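You operate a simulated robot arm through the tools that you are given. There is no shell and no other tool. Be economical: measure what you need, move in short steps, check, and stop when the job is done.

The job below is to be done with a simulated two-armed robot. You get a single attempt, and the scene is never put back.

TASK
Pick up the bag from the top of the parts bench with one hand, pass it to the other hand and put it on the side shelf.

It is judged by the outcome, as a careful person would: the job done as asked, and still so three seconds after it is handed in. It fails if anything else is knocked over, pushed out of place, dropped, spilled or broken.

THE ROBOT
Two 7-joint arms with two-finger parallel grippers on one trunk, on a base that drives. Base frame: it is fixed to the floor where the robot stands at the start and does not move with it; the origin is under the middle of the robot, x ahead of it, y to its left, z up. Units: m, rad, N and s.
The left shoulder is at the start at [0.05, 0.161, 1.098], the right one opposite. With the tool pointing down near the work surface each hand reaches from about 0.22 to 0.68 m from the robot's upright axis, wherever it stands, measured 20 degrees to its own side. Places, roughly: side shelf [0.8, 2.7, 0.8]. Payload 3.43 kg a hand.
Tool frame (each hand has its own): the origin (TCP) lies between the finger pads and is the grasp point; the fingertips stand 0.03 m ahead of it; z points along the fingers, y is the line along which they close. Largest opening 0.094 m; finger width 0.028, thickness 0.01; the body of the gripper, 0.05 by 0.096 m, starts 0.055 m behind the TCP.
Orientation is that of the tool frame in the base frame, as a unit quaternion [x, y, z, w]. With the fingers straight down and closing along the base's y, the tool's x points along the base's -x, its y along +y and its z along -z.

THE INTERFACE
- The arms move only by the tool nudge_tool. It takes "left_moves", "right_moves" or both (then of equal length, played together; a hand with none holds still); each is a list of rows, each a list of 7 numbers: the turn, a rotation vector about the tool's x, y, z in rad, then the shift along the tool's x, y, z in m, then the closure in counts, from 0 (fully open) to 255 (shut). In form: [[rx, ry, rz, dx, dy, dz, grip], ...]. A call has 1 to 20 rows; each row shifts and turns the commanded pose from where the row before left it, along the tool's axes as they then stand. Each row takes 0.2 s and may step no farther than 0.05 m and 0.15 rad from the row before; otherwise, or with a gripper value out of range, the whole call is refused. Where a pose cannot be reached the arm comes as near as it can. A force on the tool above 40 N (or 10 N above the force at the start of the call, whichever is more), or a blocked arm, ends the call early, and 0.2 s more pass. The fingers move at their own pace (about 0.045 m/s each) and stop on an object; they squeeze with about 30 N. The grip force told is the motor's: it shows also when the fingers shut on nothing. Time passes only in rows, and 0.2 s behind the last, so rows that do not move let the fingers close. The reply holds the time, the measured pose of the TCP, the force on the tool along the base axes, the opening and the grip force, in the units named above and with some noise, with the torque about the TCP (base axes, N m) and any sound that the robot's microphone picked up.
- Cameras (640 x 400 px; columns grow to the right, rows downward): "scene" is now at [0.1253, -0.028, 1.2261]; the picture's right is [-0.30, -0.95, 0.00], its down [-0.49, 0.16, -0.86] and it looks along [0.82, -0.26, -0.51] (base axes); focal length 282 px, centre (320, 200). "left" rides on the left gripper at [0.076, -0.014, -0.102] in its tool frame; the picture's right is [0.18, 0.98, 0.00], its down [-0.75, 0.14, -0.64] and it looks along [-0.63, 0.12, 0.77] (tool axes); focal length 243 px, centre (320, 200). "right" rides on the right gripper at [0.076, 0.014, -0.102] in its tool frame; the picture's right is [-0.18, 0.98, 0.00], its down [-0.75, -0.14, -0.64] and it looks along [-0.63, -0.12, 0.77] (tool axes); focal length 243 px, centre (320, 200). There is no depth. A picture from a camera that has moved, and an enlarged one, comes with that camera's place and axes in the base frame and with its lens.
- snapshot(camera): a new picture of that camera. The clock stands still meanwhile.
- lift_body(by): slides the trunk up (or, below 0, down) by that many m; the arms and the scene camera ride with it, the base frame stays. It gives what a move gives, with no picture.
- roll_base(legs): drives the robot by 1 to 6 legs, each [ahead, left, turn to the left] in m, m and rad, along the robot's own axes; the way and the turn of a leg run together, so that a leg with both is an arc; at most 1.5 m and 3.142 rad a leg. The arms and the cameras ride along, it lands a little off, and it stops where it bumps. It gives what a move gives.
- head_to(pan, tilt): turns the head with the scene camera to pan (to the left, within 1.396 rad either way) and tilt (down, from -0.506 to 1.204), counted from straight ahead of the robot. It gives what a move gives.
- close_up(camera, box): a new picture of the part [left, top, right, bottom] of that camera's present view, enlarged. The clock stands still meanwhile.
- sign_off(): hands the job in; it is judged then, once.

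Go step by step. Nothing tells you exact positions but the pictures and the camera data: compare them with the known pose of the tool, close in by small moves and look again before you grip or let go. The budget is 120 turns and 88 pictures, counting those below and the enlarged ones. Unless the task says otherwise, let go and move clear before handing in, and close with one line.

The tools are called after "Emit:" as a command line: name --argument value ..., lists and objects as JSON in quotes. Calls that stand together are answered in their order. nudge_tool: Moves the arms, as the interface text tells. Its arguments: {"type":"object","properties":{"left_moves":{"type":"array"},"right_moves":{"type":"array"}},"required":[]} The other tools are called the same way: lift_body (by) slides the trunk up or down; roll_base (legs) drives the base; head_to (pan, tilt) turns the head that bears the scene camera; snapshot (camera) takes a picture; close_up (camera, box) takes an enlarged picture of a part of a camera's view; sign_off () hands the job in.

At the start:

```text
time_s: 0.0
left_tcp_pos: [0.4723, 0.0094, 1.0559]
left_tool_rot: [-0.001, 1.0, 0.0, 0.0]
left_contact_force: [-0.1, -0.8, -0.1]
left_torque: [0.02, 0.01, 0.01]
left_gripper_width: 0.0941
left_grip_force: 0.0
right_tcp_pos: [0.2881, -0.2914, 1.0495]
right_tool_rot: [0.001, 1.0, 0.0, 0.0]
right_contact_force: [0.4, 0.0, -0.5]
right_torque: [0.0, 0.02, 0.0]
right_gripper_width: 0.094
right_grip_force: 0.1
trunk travel left (down, up): [-0.125, 0.142]
robot x, y, heading: [0.0016, 0.0003, -0.003]
head pan, tilt: [-0.307, 0.539]
```

scene: 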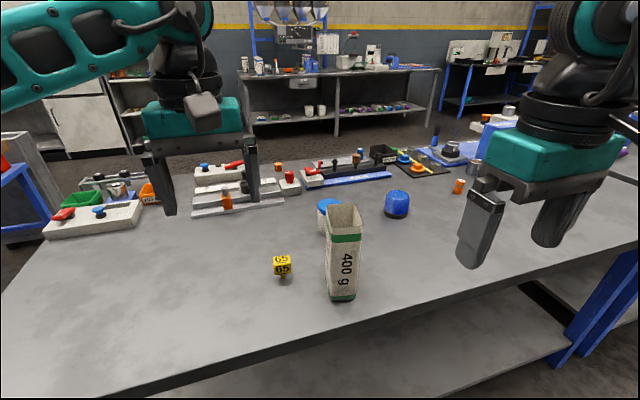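
right: 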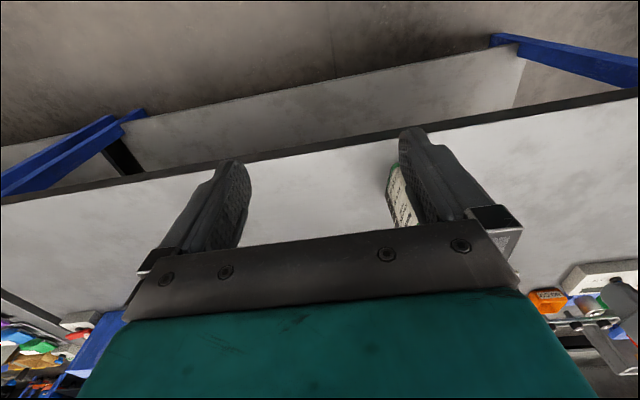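
left: 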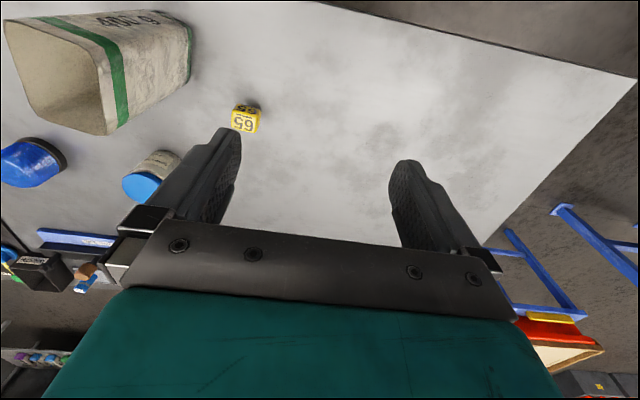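

The open-topped bag stands on the bench at roughly (0.48, -0.18), with a can, a blue knob and a yellow cube near it. I'll look closer to measure its size and how it is turned.

Emit:
close_up --camera "scene" --box '[250, 170, 430, 320]'

Emit:
close_up --camera "left" --box '[0, 0, 280, 220]'

```text
2.67 times, centred on (340, 245) of scene
camera zoom: at [0.1253, -0.028, 1.2261], right [-0.3, -0.95, 0.0], down [-0.49, 0.16, -0.86], along [0.82, -0.26, -0.51], focal length 753 px, centre (267, 80)
```

zoom: 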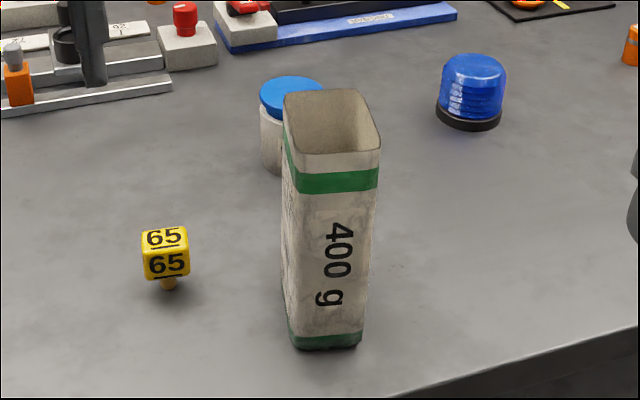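

```text
1.82 times, centred on (140, 110) of left
camera zoom: at [0.3963, -0.0057, 1.1582], right [-0.18, 0.98, 0.0], down [0.75, 0.14, 0.64], along [0.63, 0.12, -0.77], focal length 441 px, centre (647, 364)
```

zoom: 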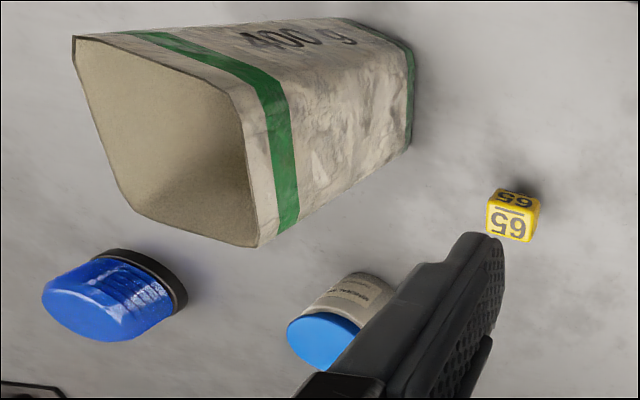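

The bag measures about 0.05 × 0.06 m at the rim and 0.17 m tall, centred near (0.479, -0.181), and it is yawed about -15°. Before I choose the grasps I'll look left at the side shelf.

Emit:
head_to --pan 1.25 --tilt 0.25

Emit:
snapshot --camera "scene"

```text
time_s: 1.6
left_tcp_pos: [0.4738, 0.0092, 1.056]
left_tool_rot: [-0.001, 1.0, 0.0, 0.001]
left_contact_force: [-0.1, -0.6, -1.1]
left_torque: [-0.04, 0.01, -0.02]
left_gripper_width: 0.0941
left_grip_force: 0.0
right_tcp_pos: [0.288, -0.2906, 1.0493]
right_tool_rot: [0.001, 1.0, 0.0, 0.001]
right_contact_force: [0.3, -0.7, 0.5]
right_torque: [0.0, -0.03, 0.02]
right_gripper_width: 0.094
right_grip_force: 0.0
trunk travel left (down, up): [-0.125, 0.142]
robot x, y, heading: [0.002, -0.0008, 0.005]
head pan, tilt: [1.25, 0.25]
```

```text
82 pictures are left
camera scene: at [0.069, 0.0879, 1.2528], right [0.95, -0.32, 0.0], down [-0.08, -0.23, -0.97], along [0.31, 0.92, -0.25], focal length 282 px, centre (320, 200)
```

scene: 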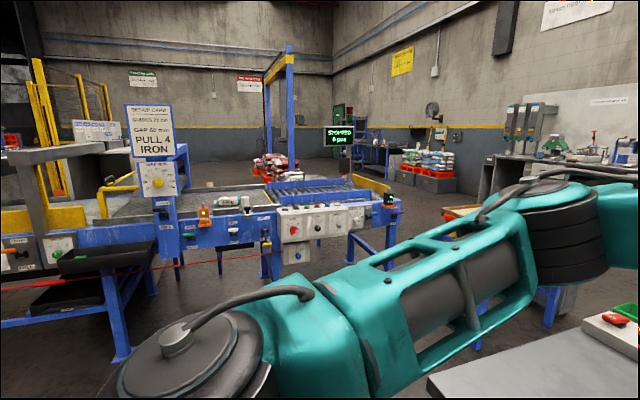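

The expected shelf location projects to about pixel (306, 177), around the roller/tray part of the machine. I'll zoom in there.

Emit:
close_up --camera "scene" --box '[220, 130, 420, 255]'

Emit:
close_up --camera "scene" --box '[60, 90, 320, 290]'

```text
3.20 times, centred on (320, 192) of scene
camera zoom: at [0.069, 0.0879, 1.2528], right [0.95, -0.32, 0.0], down [-0.08, -0.23, -0.97], along [0.31, 0.92, -0.25], focal length 904 px, centre (320, 224)
```

zoom: 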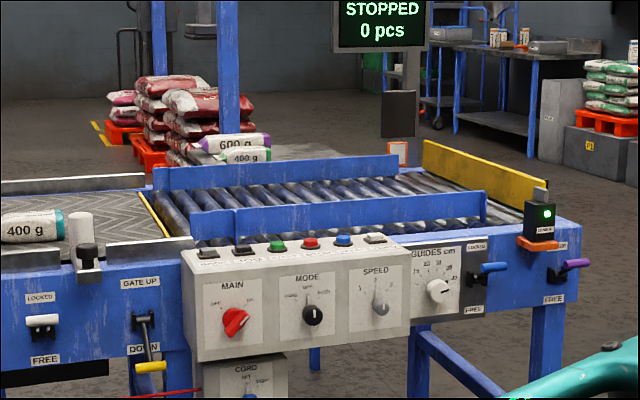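

```text
2.00 times, centred on (190, 190) of scene
camera zoom: at [0.069, 0.0879, 1.2528], right [0.95, -0.32, 0.0], down [-0.08, -0.23, -0.97], along [0.31, 0.92, -0.25], focal length 565 px, centre (580, 220)
```

zoom: 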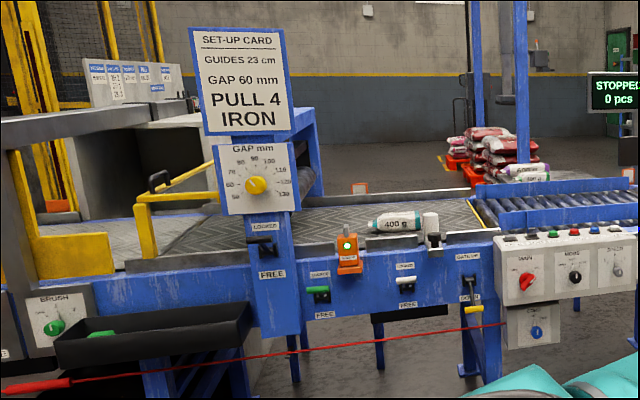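

There is a conveyor to my left, and the side shelf appears to be the grey surface behind it. I'll deal with the route later. First the right hand goes above the bag, yawed to match it, while the left hand moves aside.

Emit:
nudge_tool --left_moves '[[0, 0, 0, 0, 0.03, 0, 0], [0, 0, 0, 0, 0.03, 0, 0], [0, 0, 0, 0, 0.03, 0, 0], [0, 0, 0, 0, 0.03, 0, 0], [0, 0, 0, 0, 0.03, 0, 0], [0, 0, 0, 0, 0.03, 0, 0], [0, 0, 0, 0, 0, 0, 0], [0, 0, 0, 0, 0, 0, 0], [0, 0, 0, 0, 0, 0, 0]]' --right_moves '[[0, 0, 0.11, 0, 0, 0, 0], [0, 0, 0.11, 0, 0, 0, 0], [0, 0, 0, -0.0273, 0.0248, 0, 0], [0, 0, 0, -0.0273, 0.0248, 0, 0], [0, 0, 0, -0.0273, 0.0248, 0, 0], [0, 0, 0, -0.0273, 0.0248, 0, 0], [0, 0, 0, -0.0273, 0.0248, 0, 0], [0, 0, 0, -0.0273, 0.0248, 0, 0], [0, 0, 0, 0, 0, 0, 0]]'

Emit:
head_to --pan -0.3 --tilt 0.54

Emit:
snapshot --camera "scene"

Emit:
snapshot --camera "right"

```text
time_s: 3.6
left_tcp_pos: [0.4716, 0.188, 1.0556]
left_tool_rot: [0.0, 1.0, 0.001, 0.0]
left_contact_force: [-0.4, 0.9, 0.6]
left_torque: [-0.01, -0.02, -0.03]
left_gripper_width: 0.0939
left_grip_force: 0.0
right_tcp_pos: [0.4823, -0.1827, 1.0492]
right_tool_rot: [0.111, 0.994, 0.001, 0.0]
right_contact_force: [0.4, -0.7, 0.7]
right_torque: [-0.01, 0.03, -0.01]
right_gripper_width: 0.094
right_grip_force: 0.0
trunk travel left (down, up): [-0.125, 0.142]
robot x, y, heading: [0.0032, -0.0016, -0.002]
head pan, tilt: [1.25, 0.25]
```

```text
time_s: 5.3
left_tcp_pos: [0.4723, 0.1886, 1.0553]
left_tool_rot: [0.0, 1.0, 0.0, 0.0]
left_contact_force: [0.4, 0.0, 0.5]
left_torque: [-0.02, 0.0, 0.01]
left_gripper_width: 0.094
left_grip_force: 0.0
right_tcp_pos: [0.481, -0.1818, 1.0483]
right_tool_rot: [0.11, 0.994, 0.0, 0.0]
right_contact_force: [0.3, 0.0, 0.2]
right_torque: [-0.01, 0.03, 0.03]
right_gripper_width: 0.0939
right_grip_force: 0.1
trunk travel left (down, up): [-0.125, 0.142]
robot x, y, heading: [-0.0004, -0.002, 0.0]
head pan, tilt: [-0.3, 0.539]
```

```text
79 pictures are left
camera scene: at [0.1256, -0.0273, 1.2261], right [-0.3, -0.96, 0.0], down [-0.49, 0.15, -0.86], along [0.82, -0.25, -0.51], focal length 282 px, centre (320, 200)
```

scene: 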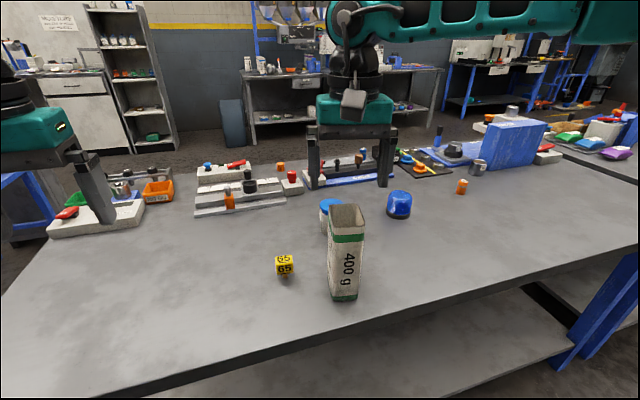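

```text
78 pictures are left
camera right: at [0.4098, -0.1518, 1.1522], right [0.4, 0.92, 0.0], down [0.7, -0.3, 0.64], along [0.59, -0.25, -0.77], focal length 243 px, centre (320, 200)
```

right: 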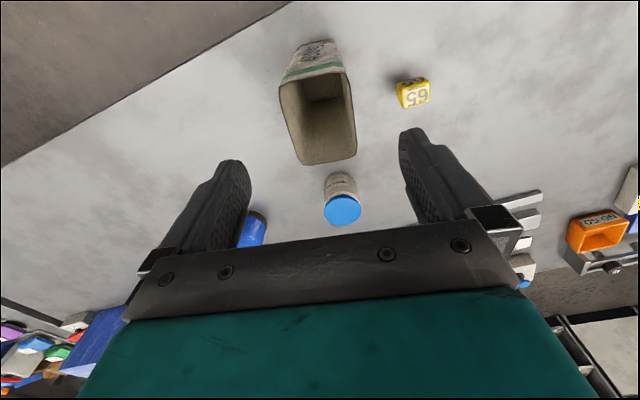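

The right hand is centred over the bag and its own camera agrees. I'll descend 0.108 m with the fingers straddling the bag's narrow sides, then look.

Emit:
nudge_tool --right_moves '[[0, 0, 0.03, 0, 0, 0, 0], [0, 0, 0, 0, 0, 0.03, 0], [0, 0, 0, 0, 0, 0.03, 0], [0, 0, 0, 0, 0, 0.024, 0], [0, 0, 0, 0, 0, 0.024, 0], [0, 0, 0, 0, 0, 0, 0]]'

Emit:
close_up --camera "scene" --box '[250, 150, 430, 320]'

Emit:
snapshot --camera "right"

```text
time_s: 6.7
left_tcp_pos: [0.4723, 0.1878, 1.0559]
left_tool_rot: [-0.001, 1.0, 0.0, 0.0]
left_contact_force: [0.0, -0.1, 0.6]
left_torque: [-0.01, 0.02, 0.04]
left_gripper_width: 0.0939
left_grip_force: 0.1
right_tcp_pos: [0.4805, -0.1823, 0.9396]
right_tool_rot: [0.126, 0.992, 0.0, 0.0]
right_contact_force: [-0.2, -0.2, 0.2]
right_torque: [0.0, -0.02, 0.01]
right_gripper_width: 0.0942
right_grip_force: 0.0
trunk travel left (down, up): [-0.125, 0.142]
robot x, y, heading: [0.0017, 0.0028, -0.005]
head pan, tilt: [-0.3, 0.539]
```

```text
2.35 times, centred on (340, 235) of scene
camera zoom: at [0.1255, -0.0273, 1.2261], right [-0.3, -0.96, 0.0], down [-0.49, 0.15, -0.86], along [0.82, -0.25, -0.51], focal length 664 px, centre (273, 118)
```

zoom: 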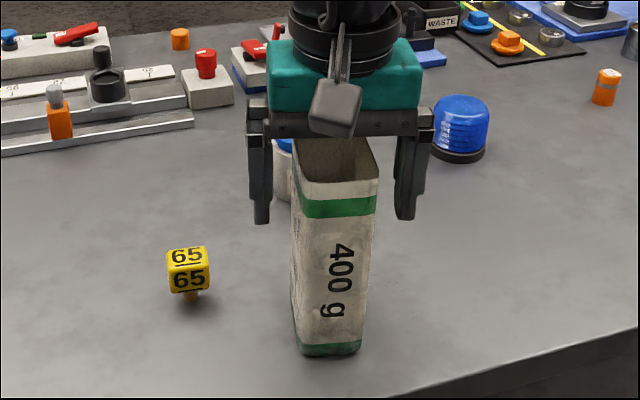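

```text
76 pictures are left
camera right: at [0.411, -0.1506, 1.0436], right [0.42, 0.91, 0.0], down [0.69, -0.32, 0.64], along [0.58, -0.27, -0.77], focal length 243 px, centre (320, 200)
```

right: 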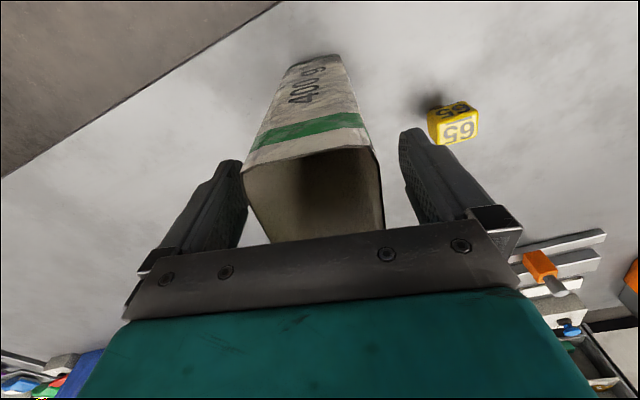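

The fingers straddle the bag cleanly. I'll close now.

Emit:
nudge_tool --right_moves '[[0, 0, 0, 0, 0, 0, 120], [0, 0, 0, 0, 0, 0, 160], [0, 0, 0, 0, 0, 0, 200], [0, 0, 0, 0, 0, 0, 255], [0, 0, 0, 0, 0, 0, 255], [0, 0, 0, 0, 0, 0, 255]]'

Emit:
close_up --camera "scene" --box '[250, 150, 430, 320]'

```text
time_s: 8.1
left_tcp_pos: [0.4723, 0.1887, 1.0547]
left_tool_rot: [-0.001, 1.0, -0.001, 0.0]
left_contact_force: [0.2, -0.3, -0.1]
left_torque: [-0.02, -0.04, -0.01]
left_gripper_width: 0.094
left_grip_force: 0.0
right_tcp_pos: [0.4815, -0.1841, 0.9397]
right_tool_rot: [0.125, 0.992, 0.0, 0.001]
right_contact_force: [0.5, -0.1, -0.2]
right_torque: [-0.01, 0.03, -0.03]
right_gripper_width: 0.0551
right_grip_force: 30.0
trunk travel left (down, up): [-0.125, 0.142]
robot x, y, heading: [0.0008, 0.002, 0.003]
head pan, tilt: [-0.3, 0.539]
```

```text
2.35 times, centred on (340, 235) of scene
camera zoom: at [0.1256, -0.0273, 1.2261], right [-0.3, -0.96, 0.0], down [-0.49, 0.15, -0.86], along [0.82, -0.25, -0.51], focal length 664 px, centre (273, 118)
```

zoom: 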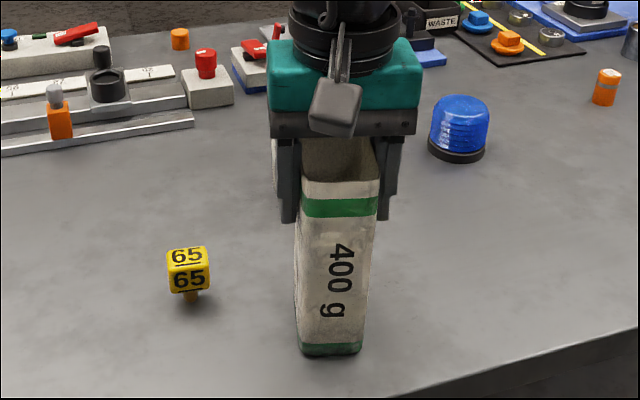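

The grip holds at 0.055 m with 30 N. I'll lift straight up 0.16 m, move toward the midline for the handover, and check.

Emit:
nudge_tool --right_moves '[[0, 0, 0, 0, 0, -0.02, 255], [0, 0, 0, 0, 0, -0.028, 255], [0, 0, 0, 0, 0, -0.028, 255], [0, 0, 0, 0, 0, -0.028, 255], [0, 0, 0, 0, 0, -0.028, 255], [0, 0, 0, 0, 0, -0.028, 255], [0, 0, 0, 0.011, 0.023, 0, 255], [0, 0, 0, 0.011, 0.023, 0, 255], [0, 0, 0, 0.011, 0.023, 0, 255], [0, 0, 0, 0.011, 0.023, 0, 255], [0, 0, 0, 0, 0, 0, 255]]'

Emit:
snapshot --camera "scene"

```text
time_s: 10.5
left_tcp_pos: [0.4723, 0.1892, 1.055]
left_tool_rot: [0.0, 1.0, 0.0, 0.0]
left_contact_force: [-0.3, 0.1, 0.2]
left_torque: [0.03, -0.03, 0.01]
left_gripper_width: 0.094
left_grip_force: 0.0
right_tcp_pos: [0.4673, -0.1546, 1.1002]
right_tool_rot: [0.127, 0.992, 0.001, 0.001]
right_contact_force: [-0.9, 0.1, 0.7]
right_torque: [0.02, 0.02, 0.0]
right_gripper_width: 0.0551
right_grip_force: 29.5
right hand out of reach, approached as far as the arm can: row 7, 8, 9, 10
trunk travel left (down, up): [-0.125, 0.142]
robot x, y, heading: [-0.001, 0.0008, 0.0]
head pan, tilt: [-0.3, 0.539]
```

```text
74 pictures are left
camera scene: at [0.1256, -0.0274, 1.226], right [-0.3, -0.96, 0.0], down [-0.49, 0.15, -0.86], along [0.82, -0.25, -0.51], focal length 282 px, centre (320, 200)
```

scene: 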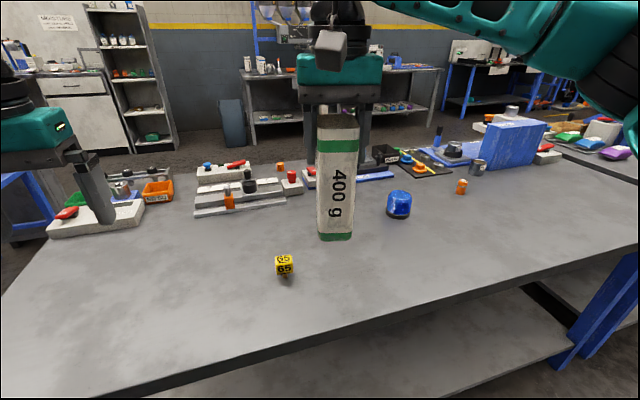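

The bag is held and well above the bench, but the right arm is at its limit going inward. I'll move it a bit forward to leave the left hand room, and start turning the left hand forward-pointing with its yaw aligned to the bag.

Emit:
nudge_tool --right_moves '[[0, 0, 0, -0.016, 0.004, 0.003, 255], [0, 0, 0, -0.016, 0.004, 0.003, 255], [0, 0, 0, -0.016, 0.004, 0.004, 255], [0, 0, 0, 0, 0, 0, 255], [0, 0, 0, 0, 0, 0, 255], [0, 0, 0, 0, 0, 0, 255], [0, 0, 0, 0, 0, 0, 255], [0, 0, 0, 0, 0, 0, 255], [0, 0, 0, 0, 0, 0, 255], [0, 0, 0, 0, 0, 0, 255]]' --left_moves '[[0, 0, 0.125, 0, 0, 0, 0], [0, 0, 0.125, 0, 0, 0, 0], [0, -0.15, 0, 0, 0, 0, 0], [0, -0.15, 0, 0, 0, 0, 0], [0, -0.15, 0, 0, 0, 0, 0], [0, -0.15, 0, 0, 0, 0, 0], [0, -0.15, 0, 0, 0, 0, 0], [0, -0.15, 0, 0, 0, 0, 0], [0, -0.147, 0, 0, 0, 0, 0], [0, 0, 0, 0, 0, 0, 0]]'

Emit:
snapshot --camera "scene"

Emit:
snapshot --camera "left"

```text
time_s: 12.7
left_tcp_pos: [0.472, 0.1887, 1.0544]
left_tool_rot: [0.107, 0.859, -0.062, 0.497]
left_contact_force: [0.4, 0.5, 0.5]
left_torque: [-0.01, -0.01, -0.01]
left_gripper_width: 0.094
left_grip_force: 0.0
right_tcp_pos: [0.4842, -0.1655, 1.0922]
right_tool_rot: [0.125, 0.992, 0.0, 0.0]
right_contact_force: [-1.1, 0.2, -0.3]
right_torque: [0.03, -0.01, -0.04]
right_gripper_width: 0.0553
right_grip_force: 30.4
right hand out of reach, approached as far as the arm can: row 1, 2, 3
trunk travel left (down, up): [-0.125, 0.142]
robot x, y, heading: [-0.002, 0.0008, -0.001]
head pan, tilt: [-0.3, 0.539]
```

```text
73 pictures are left
camera scene: at [0.1256, -0.0274, 1.2261], right [-0.3, -0.96, 0.0], down [-0.49, 0.15, -0.86], along [0.82, -0.25, -0.51], focal length 282 px, centre (320, 200)
```

scene: 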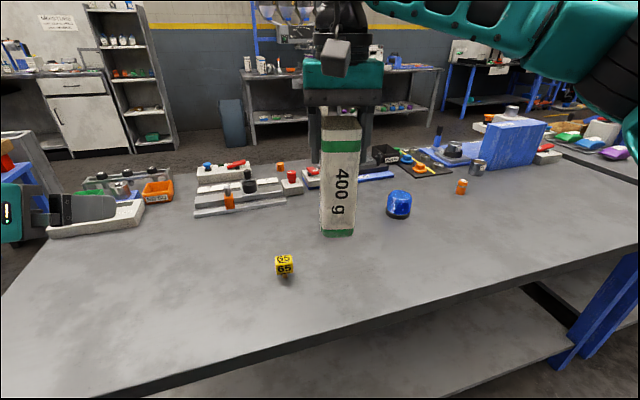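

```text
72 pictures are left
camera left: at [0.3458, 0.2057, 1.0409], right [0.15, 0.97, -0.16], down [-0.14, 0.18, 0.97], along [0.98, -0.13, 0.16], focal length 243 px, centre (320, 200)
```

left: 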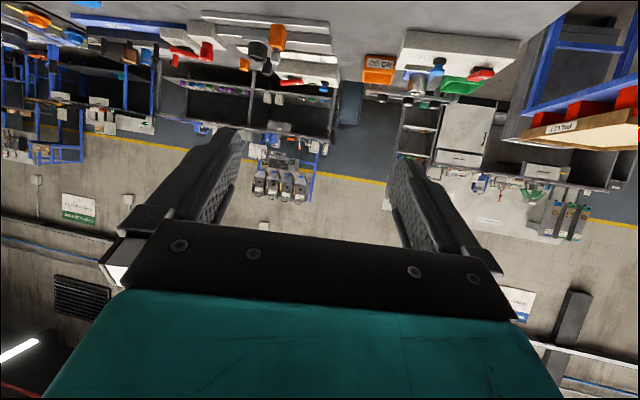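

The left hand has the wanted 30°-down forward orientation. I'll pull it back, then slide it over toward the bag, stopping short to look.

Emit:
nudge_tool --left_moves '[[0, 0, 0, 0.023, -0.0078, -0.022, 0], [0, 0, 0, 0.023, -0.0078, -0.022, 0], [0, 0, 0, 0.023, -0.0078, -0.022, 0], [0, 0, 0, -0.0051, -0.0399, 0.0088, 0], [0, 0, 0, -0.0051, -0.0399, 0.0088, 0], [0, 0, 0, -0.0051, -0.0399, 0.0088, 0], [0, 0, 0, -0.0051, -0.0399, 0.0088, 0], [0, 0, 0, -0.0051, -0.0399, 0.0088, 0], [0, 0, 0, 0, 0, 0, 0]]'

Emit:
snapshot --camera "scene"

Emit:
snapshot --camera "left"

```text
time_s: 14.7
left_tcp_pos: [0.4289, -0.017, 1.0404]
left_tool_rot: [0.107, 0.859, -0.062, 0.496]
left_contact_force: [-0.2, 0.4, -0.1]
left_torque: [-0.01, 0.0, 0.0]
left_gripper_width: 0.0937
left_grip_force: 0.0
left hand out of reach, approached as far as the arm can: row 2, 3
right_tcp_pos: [0.4829, -0.1656, 1.0928]
right_tool_rot: [0.126, 0.992, 0.002, -0.001]
right_contact_force: [0.3, 0.4, -0.7]
right_torque: [0.0, 0.0, 0.01]
right_gripper_width: 0.0549
right_grip_force: 30.0
trunk travel left (down, up): [-0.125, 0.142]
robot x, y, heading: [-0.0049, 0.0039, 0.005]
head pan, tilt: [-0.3, 0.539]
```

```text
71 pictures are left
camera scene: at [0.1256, -0.0272, 1.2261], right [-0.3, -0.96, 0.0], down [-0.49, 0.15, -0.86], along [0.82, -0.25, -0.51], focal length 282 px, centre (320, 200)
```

scene: 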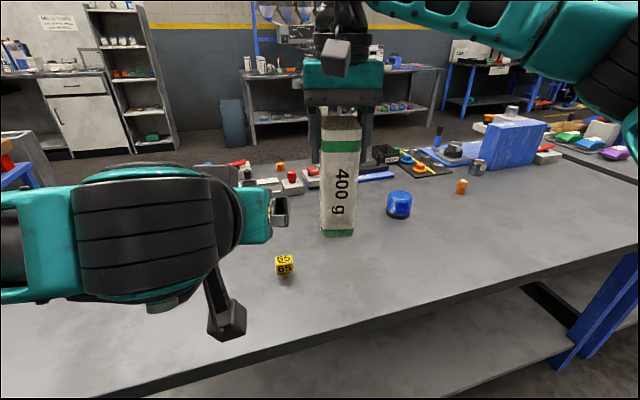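

```text
70 pictures are left
camera left: at [0.3024, 0.0, 1.0264], right [0.15, 0.98, -0.16], down [-0.14, 0.18, 0.97], along [0.98, -0.13, 0.16], focal length 243 px, centre (320, 200)
```

left: 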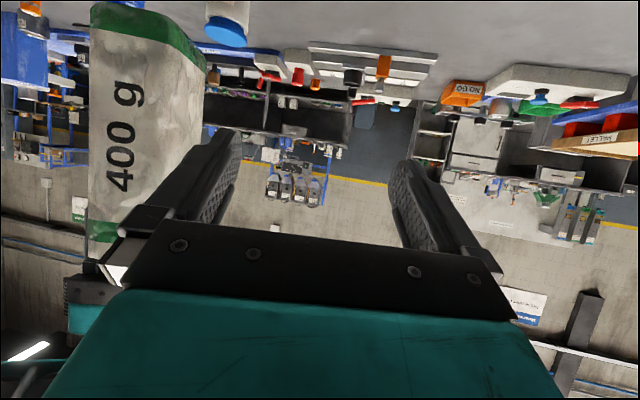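

The bag appears ahead-left in the left camera (which is upside down). I'll move diagonally back and over, in two steps, since the arm was limited moving back.

Emit:
nudge_tool --left_moves '[[0, 0, 0, 0.014, 0, -0.02, 0], [0, 0, 0, 0, -0.02, 0, 0], [0, 0, 0, 0, 0, 0, 0]]'

```text
time_s: 15.5
left_tcp_pos: [0.4016, -0.0288, 1.04]
left_tool_rot: [0.109, 0.859, -0.063, 0.497]
left_contact_force: [1.4, 0.1, 0.1]
left_torque: [0.0, -0.04, 0.02]
left_gripper_width: 0.0936
left_grip_force: 0.1
right_tcp_pos: [0.4819, -0.1656, 1.0928]
right_tool_rot: [0.125, 0.992, 0.001, 0.0]
right_contact_force: [0.2, -0.1, 0.3]
right_torque: [-0.04, -0.01, -0.01]
right_gripper_width: 0.0552
right_grip_force: 30.1
trunk travel left (down, up): [-0.125, 0.142]
robot x, y, heading: [-0.0009, -0.0001, -0.001]
head pan, tilt: [-0.3, 0.539]
```

The left hand can now retreat, so I'll go on to the standoff directly in front of the bag.

Emit:
nudge_tool --left_moves '[[0, 0, 0, 0.0015, -0.028, 0.004, 0], [0, 0, 0, 0.0015, -0.028, 0.004, 0], [0, 0, 0, 0.0015, -0.028, 0.004, 0], [0, 0, 0, 0.0015, -0.028, 0.004, 0], [0, 0, 0, 0, 0, 0, 0]]'

Emit:
snapshot --camera "left"

Emit:
snapshot --camera "scene"

Emit:
snapshot --camera "right"

```text
time_s: 16.7
left_tcp_pos: [0.386, -0.1414, 1.0292]
left_tool_rot: [0.107, 0.859, -0.062, 0.496]
left_contact_force: [0.3, 0.4, 0.2]
left_torque: [-0.01, -0.01, 0.02]
left_gripper_width: 0.094
left_grip_force: 0.1
right_tcp_pos: [0.4839, -0.1645, 1.0931]
right_tool_rot: [0.125, 0.992, 0.001, 0.0]
right_contact_force: [0.2, 0.1, -0.1]
right_torque: [-0.01, 0.01, -0.01]
right_gripper_width: 0.055
right_grip_force: 29.6
trunk travel left (down, up): [-0.125, 0.142]
robot x, y, heading: [0.0021, -0.0019, -0.004]
head pan, tilt: [-0.3, 0.539]
```

```text
69 pictures are left
camera left: at [0.2588, -0.1243, 1.0129], right [0.15, 0.98, -0.16], down [-0.14, 0.18, 0.97], along [0.98, -0.13, 0.16], focal length 243 px, centre (320, 200)
```

left: 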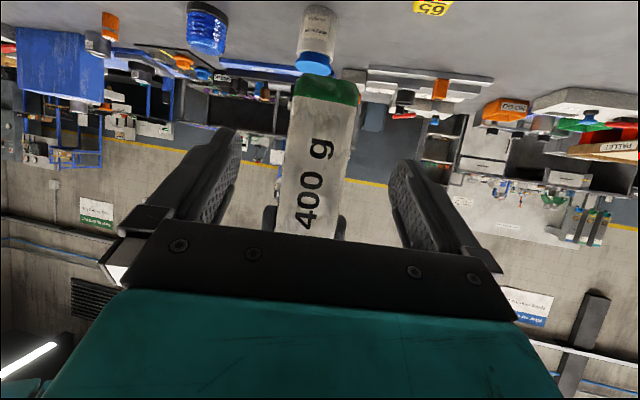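

```text
68 pictures are left
camera scene: at [0.1256, -0.0272, 1.226], right [-0.3, -0.96, 0.0], down [-0.49, 0.15, -0.86], along [0.82, -0.25, -0.51], focal length 282 px, centre (320, 200)
```

scene: 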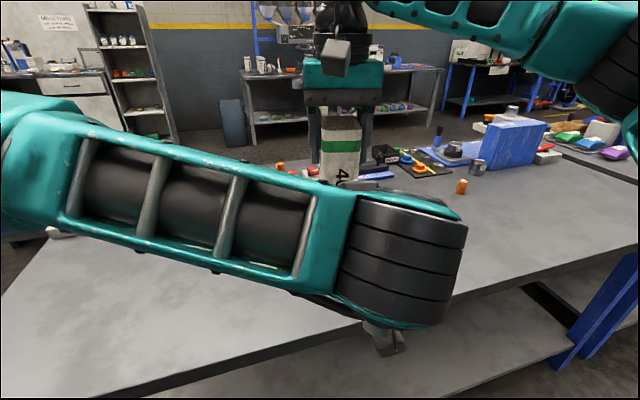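

```text
67 pictures are left
camera right: at [0.4125, -0.1323, 1.1959], right [0.42, 0.91, 0.0], down [0.69, -0.33, 0.64], along [0.58, -0.27, -0.77], focal length 243 px, centre (320, 200)
```

right: 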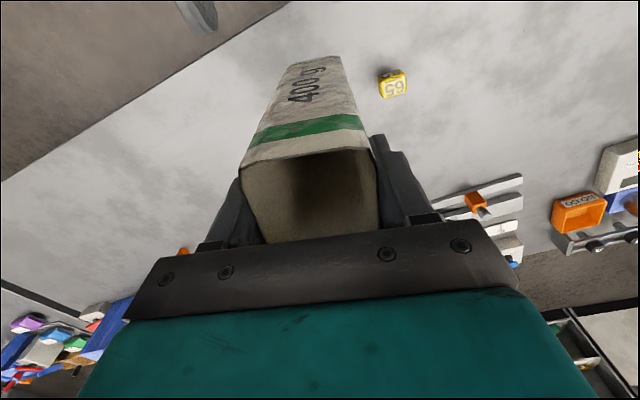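

The bag is centred between the open left fingers, below the right fingertips. I'll advance horizontally 0.089 m along the bag's depth direction.

Emit:
nudge_tool --left_moves '[[0, 0, 0, -0.0111, 0, 0.0193, 0], [0, 0, 0, -0.0111, 0, 0.0193, 0], [0, 0, 0, -0.0111, 0, 0.0193, 0], [0, 0, 0, -0.0111, 0, 0.0193, 0], [0, 0, 0, 0, 0, 0, 0]]'

Emit:
snapshot --camera "left"

Emit:
snapshot --camera "right"

```text
time_s: 17.9
left_tcp_pos: [0.4721, -0.161, 1.0252]
left_tool_rot: [0.108, 0.859, -0.062, 0.497]
left_contact_force: [0.9, -0.5, 0.4]
left_torque: [0.03, -0.02, -0.04]
left_gripper_width: 0.094
left_grip_force: 0.1
right_tcp_pos: [0.4817, -0.1654, 1.0923]
right_tool_rot: [0.125, 0.992, 0.0, 0.0]
right_contact_force: [0.3, -0.3, -1.0]
right_torque: [-0.03, 0.02, 0.01]
right_gripper_width: 0.0548
right_grip_force: 30.0
trunk travel left (down, up): [-0.125, 0.142]
robot x, y, heading: [-0.0011, -0.0, -0.001]
head pan, tilt: [-0.3, 0.539]
```

```text
66 pictures are left
camera left: at [0.3455, -0.1445, 1.0116], right [0.15, 0.98, -0.16], down [-0.14, 0.18, 0.97], along [0.98, -0.13, 0.16], focal length 243 px, centre (320, 200)
```

left: 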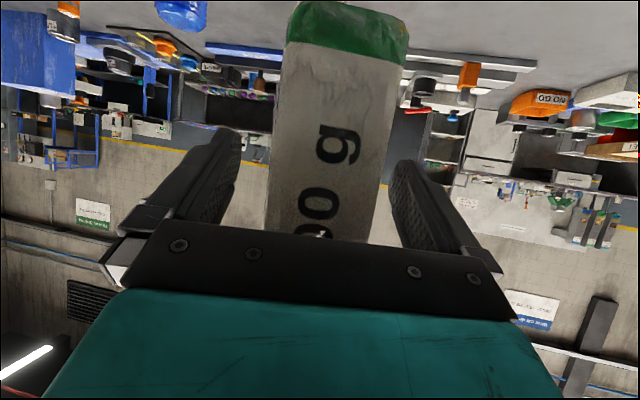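

```text
65 pictures are left
camera right: at [0.4124, -0.1324, 1.1959], right [0.42, 0.91, 0.0], down [0.69, -0.33, 0.64], along [0.58, -0.27, -0.77], focal length 243 px, centre (320, 200)
```

right: 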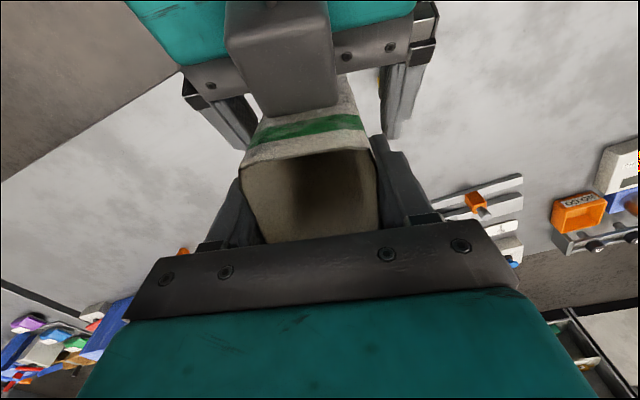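

The left fingers straddle the lower half of the bag with no contact yet. I'll close the left hand while the right holds.

Emit:
nudge_tool --left_moves '[[0, 0, 0, 0, 0, 0, 120], [0, 0, 0, 0, 0, 0, 160], [0, 0, 0, 0, 0, 0, 200], [0, 0, 0, 0, 0, 0, 255], [0, 0, 0, 0, 0, 0, 255], [0, 0, 0, 0, 0, 0, 255], [0, 0, 0, 0, 0, 0, 255]]'

Emit:
snapshot --camera "left"

```text
time_s: 19.5
left_tcp_pos: [0.4717, -0.1619, 1.0265]
left_tool_rot: [0.108, 0.859, -0.062, 0.496]
left_contact_force: [-1.0, -2.4, 0.0]
left_torque: [0.09, 0.01, -0.03]
left_gripper_width: 0.0553
left_grip_force: 29.9
right_tcp_pos: [0.484, -0.1648, 1.0928]
right_tool_rot: [0.126, 0.992, 0.001, 0.0]
right_contact_force: [0.4, 2.2, 0.6]
right_torque: [0.05, 0.0, 0.05]
right_gripper_width: 0.055
right_grip_force: 30.0
trunk travel left (down, up): [-0.125, 0.142]
robot x, y, heading: [0.0029, -0.0003, 0.006]
head pan, tilt: [-0.3, 0.539]
```

```text
64 pictures are left
camera left: at [0.3452, -0.1444, 1.0116], right [0.15, 0.98, -0.16], down [-0.14, 0.18, 0.97], along [0.98, -0.13, 0.16], focal length 243 px, centre (320, 200)
```

left: 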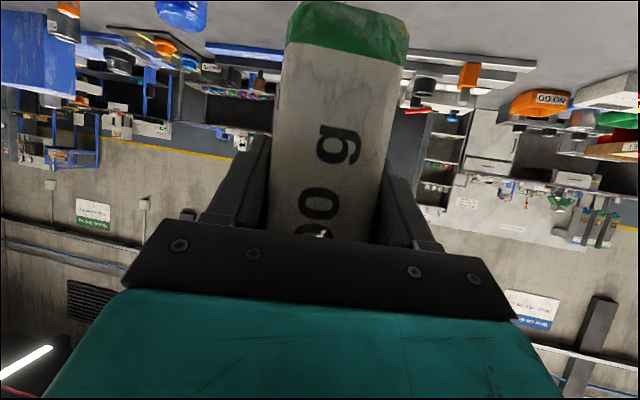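

Both hands hold the bag firmly. I'll open the right hand, then separate: left goes down slightly, right goes up.

Emit:
nudge_tool --right_moves '[[0, 0, 0, 0, 0, 0, 200], [0, 0, 0, 0, 0, 0, 120], [0, 0, 0, 0, 0, 0, 60], [0, 0, 0, 0, 0, 0, 0], [0, 0, 0, 0, 0, 0, 0], [0, 0, 0, 0, 0, 0, 0]]'

Emit:
snapshot --camera "right"

```text
time_s: 20.9
left_tcp_pos: [0.4713, -0.1611, 1.0272]
left_tool_rot: [0.108, 0.859, -0.062, 0.497]
left_contact_force: [-0.7, 0.2, -0.4]
left_torque: [-0.03, -0.02, 0.02]
left_gripper_width: 0.0552
left_grip_force: 30.0
right_tcp_pos: [0.4829, -0.1652, 1.0926]
right_tool_rot: [0.126, 0.992, 0.001, 0.0]
right_contact_force: [-0.1, 0.8, 0.6]
right_torque: [-0.01, 0.04, 0.02]
right_gripper_width: 0.094
right_grip_force: 0.0
trunk travel left (down, up): [-0.125, 0.142]
robot x, y, heading: [-0.0029, -0.0001, -0.003]
head pan, tilt: [-0.3, 0.539]
```

```text
63 pictures are left
camera right: at [0.4125, -0.1325, 1.1959], right [0.42, 0.91, 0.0], down [0.69, -0.33, 0.64], along [0.58, -0.27, -0.77], focal length 243 px, centre (320, 200)
```

right: 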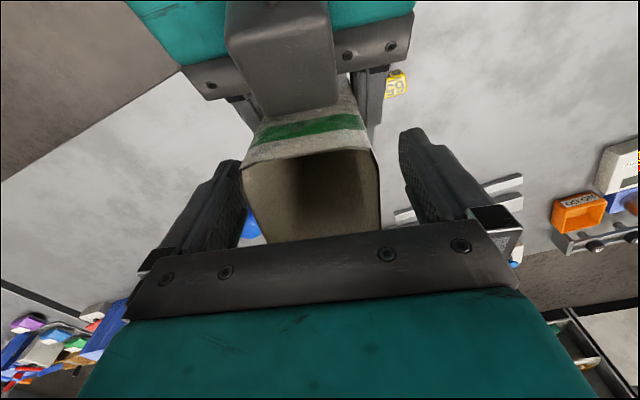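

The bag is held by the left alone, and the right fingers are clear on both sides. Separating now: left goes down 0.06 m first, then the right goes up.

Emit:
nudge_tool --left_moves '[[0, 0, 0, 0.0104, 0, 0.006, 255], [0, 0, 0, 0.0104, 0, 0.006, 255], [0, 0, 0, 0.0104, 0, 0.006, 255], [0, 0, 0, 0.0104, 0, 0.006, 255], [0, 0, 0, 0.0104, 0, 0.006, 255], [0, 0, 0, 0, 0, 0, 255], [0, 0, 0, 0, 0, 0, 255]]' --right_moves '[[0, 0, 0, 0, 0, -0.002, 0], [0, 0, 0, 0, 0, -0.008, 0], [0, 0, 0, 0, 0, -0.008, 0], [0, 0, 0, 0, 0, -0.008, 0], [0, 0, 0, 0, 0, -0.008, 0], [0, 0, 0, 0, 0, -0.008, 0], [0, 0, 0, 0, 0, 0, 0]]'

Emit:
snapshot --camera "right"

Emit:
snapshot --camera "scene"

```text
time_s: 22.5
left_tcp_pos: [0.471, -0.162, 0.9667]
left_tool_rot: [0.109, 0.859, -0.063, 0.497]
left_contact_force: [0.0, 0.3, 0.4]
left_torque: [-0.01, -0.01, -0.02]
left_gripper_width: 0.0552
left_grip_force: 29.9
right_tcp_pos: [0.4825, -0.1765, 1.1186]
right_tool_rot: [0.125, 0.992, 0.0, 0.0]
right_contact_force: [0.2, 0.2, 0.1]
right_torque: [0.01, -0.03, 0.0]
right_gripper_width: 0.0943
right_grip_force: 0.1
right hand out of reach, approached as far as the arm can: row 3, 4, 6
trunk travel left (down, up): [-0.125, 0.142]
robot x, y, heading: [-0.0001, -0.003, -0.003]
head pan, tilt: [-0.3, 0.539]
```

```text
62 pictures are left
camera right: at [0.4117, -0.1436, 1.2225], right [0.42, 0.91, 0.0], down [0.69, -0.32, 0.64], along [0.58, -0.27, -0.77], focal length 243 px, centre (320, 200)
```

right: 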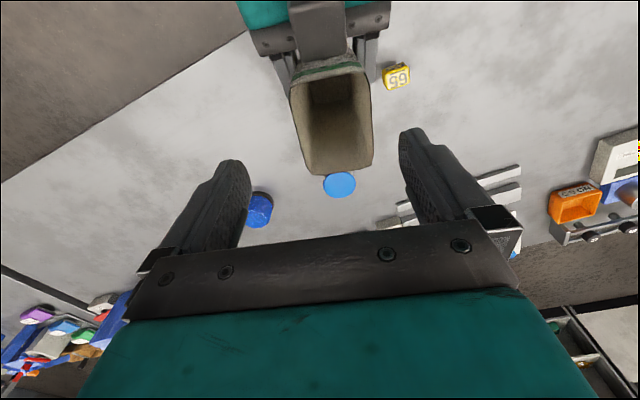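

```text
61 pictures are left
camera scene: at [0.1256, -0.0273, 1.226], right [-0.3, -0.96, 0.0], down [-0.49, 0.15, -0.86], along [0.82, -0.25, -0.51], focal length 282 px, centre (320, 200)
```

scene: 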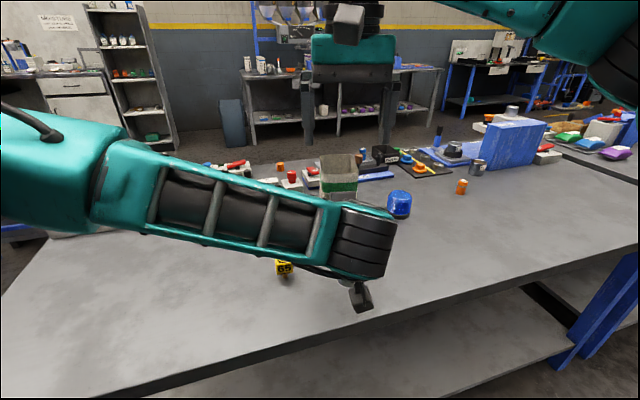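

The left holds the bag and the right is above the rim. I'll move the right hand aside to a compact pose, then bring the left up and toward its own side for driving.

Emit:
nudge_tool --right_moves '[[0, 0, 0, -0.0074, -0.029, 0, 0], [0, 0, 0, -0.0074, -0.029, 0, 0], [0, 0, 0, -0.0074, -0.029, 0, 0], [0, 0, 0, -0.0074, -0.029, 0, 0], [0, 0, 0, 0.0348, -0.0088, 0, 0], [0, 0, 0, 0.0348, -0.0088, 0, 0], [0, 0, 0, 0.0348, -0.0088, 0, 0], [0, 0, 0, 0.0348, -0.0088, 0, 0], [0, 0, 0, 0.0348, -0.0088, 0, 0], [0, 0, 0, 0, 0, 0, 0]]' --left_moves '[[0, 0, 0, 0, 0, 0, 255], [0, 0, 0, 0, 0, 0, 255], [0, 0, 0, 0, 0, 0, 255], [0, 0, 0, 0, 0, 0, 255], [0, 0, 0, -0.0099, 0.031, -0.0148, 255], [0, 0, 0, -0.0099, 0.031, -0.0148, 255], [0, 0, 0, -0.0099, 0.031, -0.0148, 255], [0, 0, 0, -0.0099, 0.031, -0.0148, 255], [0, 0, 0, -0.0099, 0.031, -0.0148, 255], [0, 0, 0, 0, 0, 0, 255]]'

Emit:
head_to --pan 0.6 --tilt 0.4

Emit:
snapshot --camera "scene"

Emit:
snapshot --camera "left"

```text
time_s: 24.7
left_tcp_pos: [0.4694, -0.0027, 1.0469]
left_tool_rot: [0.109, 0.859, -0.063, 0.496]
left_contact_force: [-0.3, 0.9, -0.4]
left_torque: [-0.01, -0.04, 0.0]
left_gripper_width: 0.0552
left_grip_force: 29.8
right_tcp_pos: [0.3039, -0.2952, 1.1196]
right_tool_rot: [0.126, 0.992, 0.0, 0.0]
right_contact_force: [-0.6, -0.5, -0.5]
right_torque: [-0.01, 0.02, 0.01]
right_gripper_width: 0.0937
right_grip_force: 0.1
trunk travel left (down, up): [-0.125, 0.142]
robot x, y, heading: [-0.0007, -0.0003, 0.001]
head pan, tilt: [-0.3, 0.539]
```

```text
time_s: 25.9
left_tcp_pos: [0.4685, -0.0035, 1.0466]
left_tool_rot: [0.107, 0.86, -0.062, 0.496]
left_contact_force: [-0.3, -0.8, -1.0]
left_torque: [0.0, 0.0, 0.04]
left_gripper_width: 0.0552
left_grip_force: 30.0
right_tcp_pos: [0.3036, -0.2944, 1.119]
right_tool_rot: [0.126, 0.992, 0.0, 0.0]
right_contact_force: [0.0, 0.1, 0.1]
right_torque: [0.0, 0.01, 0.03]
right_gripper_width: 0.0938
right_grip_force: 0.1
trunk travel left (down, up): [-0.125, 0.142]
robot x, y, heading: [0.0003, 0.0009, 0.004]
head pan, tilt: [0.6, 0.4]
```

```text
60 pictures are left
camera scene: at [0.116, 0.0516, 1.2388], right [0.56, -0.83, 0.0], down [-0.32, -0.22, -0.92], along [0.76, 0.52, -0.39], focal length 282 px, centre (320, 200)
```

scene: 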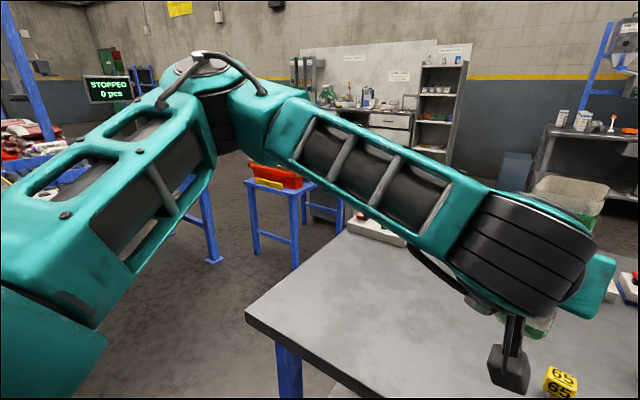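

```text
59 pictures are left
camera left: at [0.3417, 0.0137, 1.0322], right [0.15, 0.98, -0.16], down [-0.14, 0.18, 0.97], along [0.98, -0.13, 0.16], focal length 243 px, centre (320, 200)
```

left: 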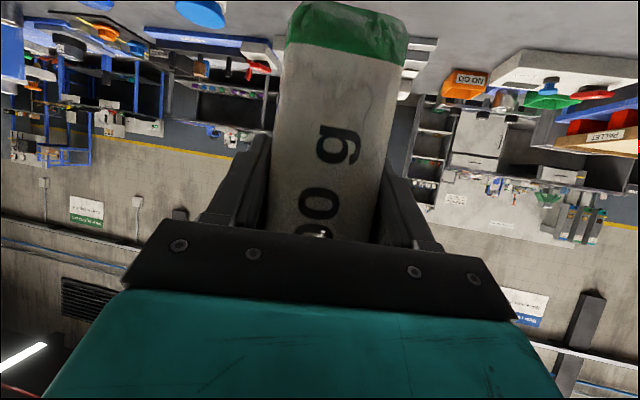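

The bag is securely in the left hand. The bench's left edge is at y≈0.42, and a small blue table with a red tray stands near (1.4–2.0, 1.1–1.5). I'll back off slightly, move left into the free floor and survey the shelf.

Emit:
roll_base --legs '[[-0.12, 0, 0], [0, 0.6, 0]]'

Emit:
head_to --pan 1.0 --tilt 0.3

Emit:
snapshot --camera "scene"

```text
time_s: 30.1
left_tcp_pos: [0.3473, 0.59, 1.047]
left_tool_rot: [0.108, 0.859, -0.062, 0.496]
left_contact_force: [0.1, -0.3, 0.1]
left_torque: [0.04, 0.01, 0.04]
left_gripper_width: 0.0549
left_grip_force: 30.0
right_tcp_pos: [0.1814, 0.2995, 1.1198]
right_tool_rot: [0.127, 0.992, 0.001, -0.001]
right_contact_force: [-1.5, 0.4, -0.8]
right_torque: [0.0, -0.05, 0.02]
right_gripper_width: 0.0941
right_grip_force: 0.0
trunk travel left (down, up): [-0.125, 0.142]
robot x, y, heading: [-0.1219, 0.5954, -0.002]
head pan, tilt: [0.6, 0.4]
```

```text
time_s: 30.9
left_tcp_pos: [0.3471, 0.5913, 1.0466]
left_tool_rot: [0.108, 0.86, -0.062, 0.496]
left_contact_force: [0.3, 0.1, -0.7]
left_torque: [-0.02, -0.01, -0.01]
left_gripper_width: 0.0552
left_grip_force: 30.0
right_tcp_pos: [0.1815, 0.2997, 1.1193]
right_tool_rot: [0.126, 0.992, 0.0, 0.0]
right_contact_force: [0.4, -0.4, -0.2]
right_torque: [0.02, 0.05, 0.0]
right_gripper_width: 0.0941
right_grip_force: 0.1
trunk travel left (down, up): [-0.125, 0.142]
robot x, y, heading: [-0.1233, 0.5924, -0.0]
head pan, tilt: [1.0, 0.3]
```

```text
58 pictures are left
camera scene: at [-0.0315, 0.6727, 1.2481], right [0.84, -0.54, 0.0], down [-0.16, -0.25, -0.96], along [0.52, 0.8, -0.3], focal length 282 px, centre (320, 200)
```

scene: 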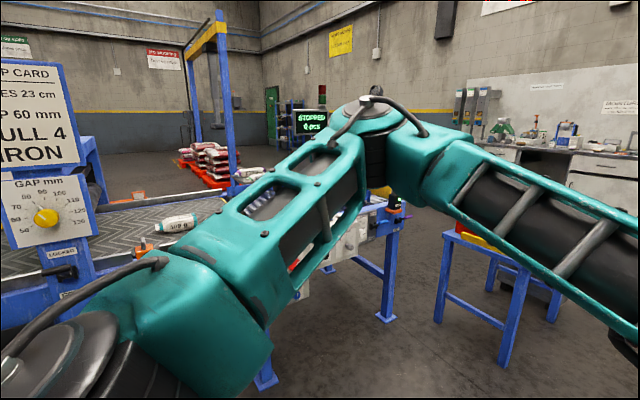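

The layout is clear: the conveyor ends at x≈1.17, the blue table spans x 1.38–2.0 by y 1.1–1.5, and the bench ends at x≈1.25. I'll go through the corridor between bench and conveyor, around the table and come at the shelf from its far side. First a look ahead.

Emit:
head_to --pan 0.0 --tilt 0.45

Emit:
snapshot --camera "scene"

```text
time_s: 32.2
left_tcp_pos: [0.347, 0.5912, 1.0463]
left_tool_rot: [0.108, 0.859, -0.062, 0.496]
left_contact_force: [-0.5, 0.3, 0.2]
left_torque: [-0.02, -0.01, -0.05]
left_gripper_width: 0.0551
left_grip_force: 29.6
right_tcp_pos: [0.1822, 0.2991, 1.1195]
right_tool_rot: [0.127, 0.992, 0.0, 0.0]
right_contact_force: [-0.5, -0.3, 0.2]
right_torque: [0.01, -0.03, 0.0]
right_gripper_width: 0.0943
right_grip_force: 0.0
trunk travel left (down, up): [-0.125, 0.142]
robot x, y, heading: [-0.1241, 0.5936, -0.001]
head pan, tilt: [0.0, 0.45]
```

```text
57 pictures are left
camera scene: at [0.0098, 0.5942, 1.2342], right [0.0, -1.0, 0.0], down [-0.44, 0.0, -0.9], along [0.9, 0.0, -0.44], focal length 282 px, centre (320, 200)
```

scene: 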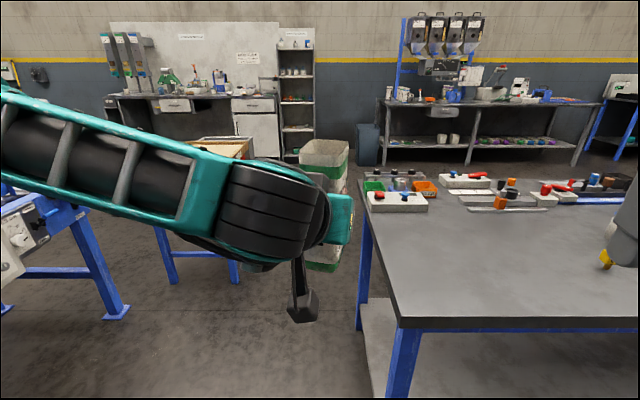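

The corridor is clear. I'll shift left a bit, then drive ahead past the bench and around the table.

Emit:
roll_base --legs '[[0, 0.25, 0], [1.0, 0.0, 0]]'

Emit:
snapshot --camera "scene"

```text
time_s: 38.9
left_tcp_pos: [1.3486, 0.8316, 1.0469]
left_tool_rot: [0.116, 0.858, -0.068, 0.495]
left_contact_force: [0.7, -0.2, -0.2]
left_torque: [0.05, 0.02, -0.01]
left_gripper_width: 0.055
left_grip_force: 29.7
right_tcp_pos: [1.1795, 0.5439, 1.1186]
right_tool_rot: [0.134, 0.991, 0.0, 0.0]
right_contact_force: [-0.1, -0.4, 0.7]
right_torque: [-0.02, 0.0, -0.01]
right_gripper_width: 0.0942
right_grip_force: 0.0
trunk travel left (down, up): [-0.125, 0.142]
robot x, y, heading: [0.8811, 0.8414, -0.018]
head pan, tilt: [0.0, 0.45]
```

```text
56 pictures are left
camera scene: at [1.0127, 0.8404, 1.2341], right [-0.02, -1.0, 0.0], down [-0.44, 0.01, -0.9], along [0.9, -0.01, -0.44], focal length 282 px, centre (320, 200)
```

scene: 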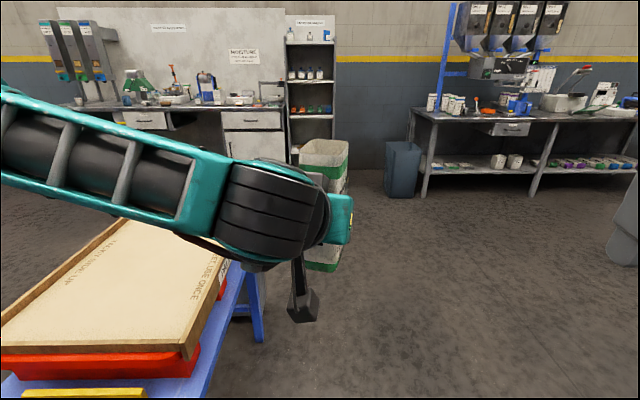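

The way ahead is free, with the tray table to my left. I'll continue past it with a slight drift to the right.

Emit:
roll_base --legs '[[0.45, -0.11, 0], [0.7, -0.1, 0], [0.45, 0, 0]]'

Emit:
head_to --pan 1.2 --tilt 0.4

Emit:
snapshot --camera "scene"

```text
time_s: 47.4
left_tcp_pos: [2.9359, 0.601, 1.0469]
left_tool_rot: [0.112, 0.859, -0.065, 0.496]
left_contact_force: [0.6, 0.0, 0.2]
left_torque: [0.03, 0.01, 0.04]
left_gripper_width: 0.055
left_grip_force: 30.3
right_tcp_pos: [2.7666, 0.3119, 1.1199]
right_tool_rot: [0.13, 0.991, 0.0, 0.0]
right_contact_force: [0.1, 0.0, 0.4]
right_torque: [-0.03, 0.0, 0.02]
right_gripper_width: 0.094
right_grip_force: 0.1
trunk travel left (down, up): [-0.125, 0.142]
robot x, y, heading: [2.4696, 0.6111, -0.01]
head pan, tilt: [0.0, 0.45]
```

```text
time_s: 48.8
left_tcp_pos: [2.936, 0.6028, 1.046]
left_tool_rot: [0.112, 0.859, -0.064, 0.496]
left_contact_force: [-0.8, 0.3, -0.4]
left_torque: [0.02, -0.02, 0.01]
left_gripper_width: 0.0548
left_grip_force: 30.5
right_tcp_pos: [2.7686, 0.3118, 1.1196]
right_tool_rot: [0.13, 0.991, 0.0, 0.0]
right_contact_force: [0.5, 1.0, -0.6]
right_torque: [0.0, 0.0, -0.01]
right_gripper_width: 0.0941
right_grip_force: 0.0
trunk travel left (down, up): [-0.125, 0.142]
robot x, y, heading: [2.4598, 0.6097, -0.011]
head pan, tilt: [1.201, 0.4]
```

```text
55 pictures are left
camera scene: at [2.5409, 0.6944, 1.2388], right [0.93, -0.37, 0.0], down [-0.14, -0.36, -0.92], along [0.34, 0.86, -0.39], focal length 282 px, centre (320, 200)
```

scene: 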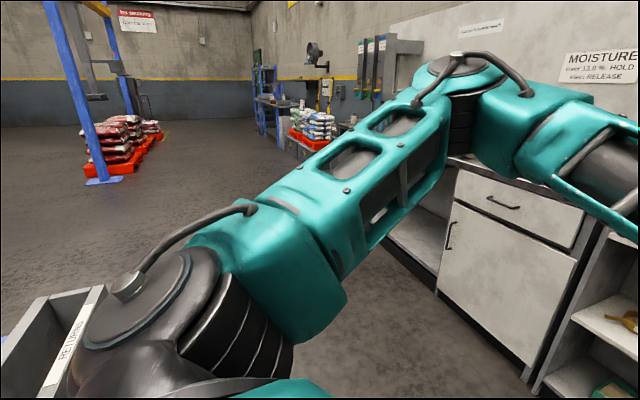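

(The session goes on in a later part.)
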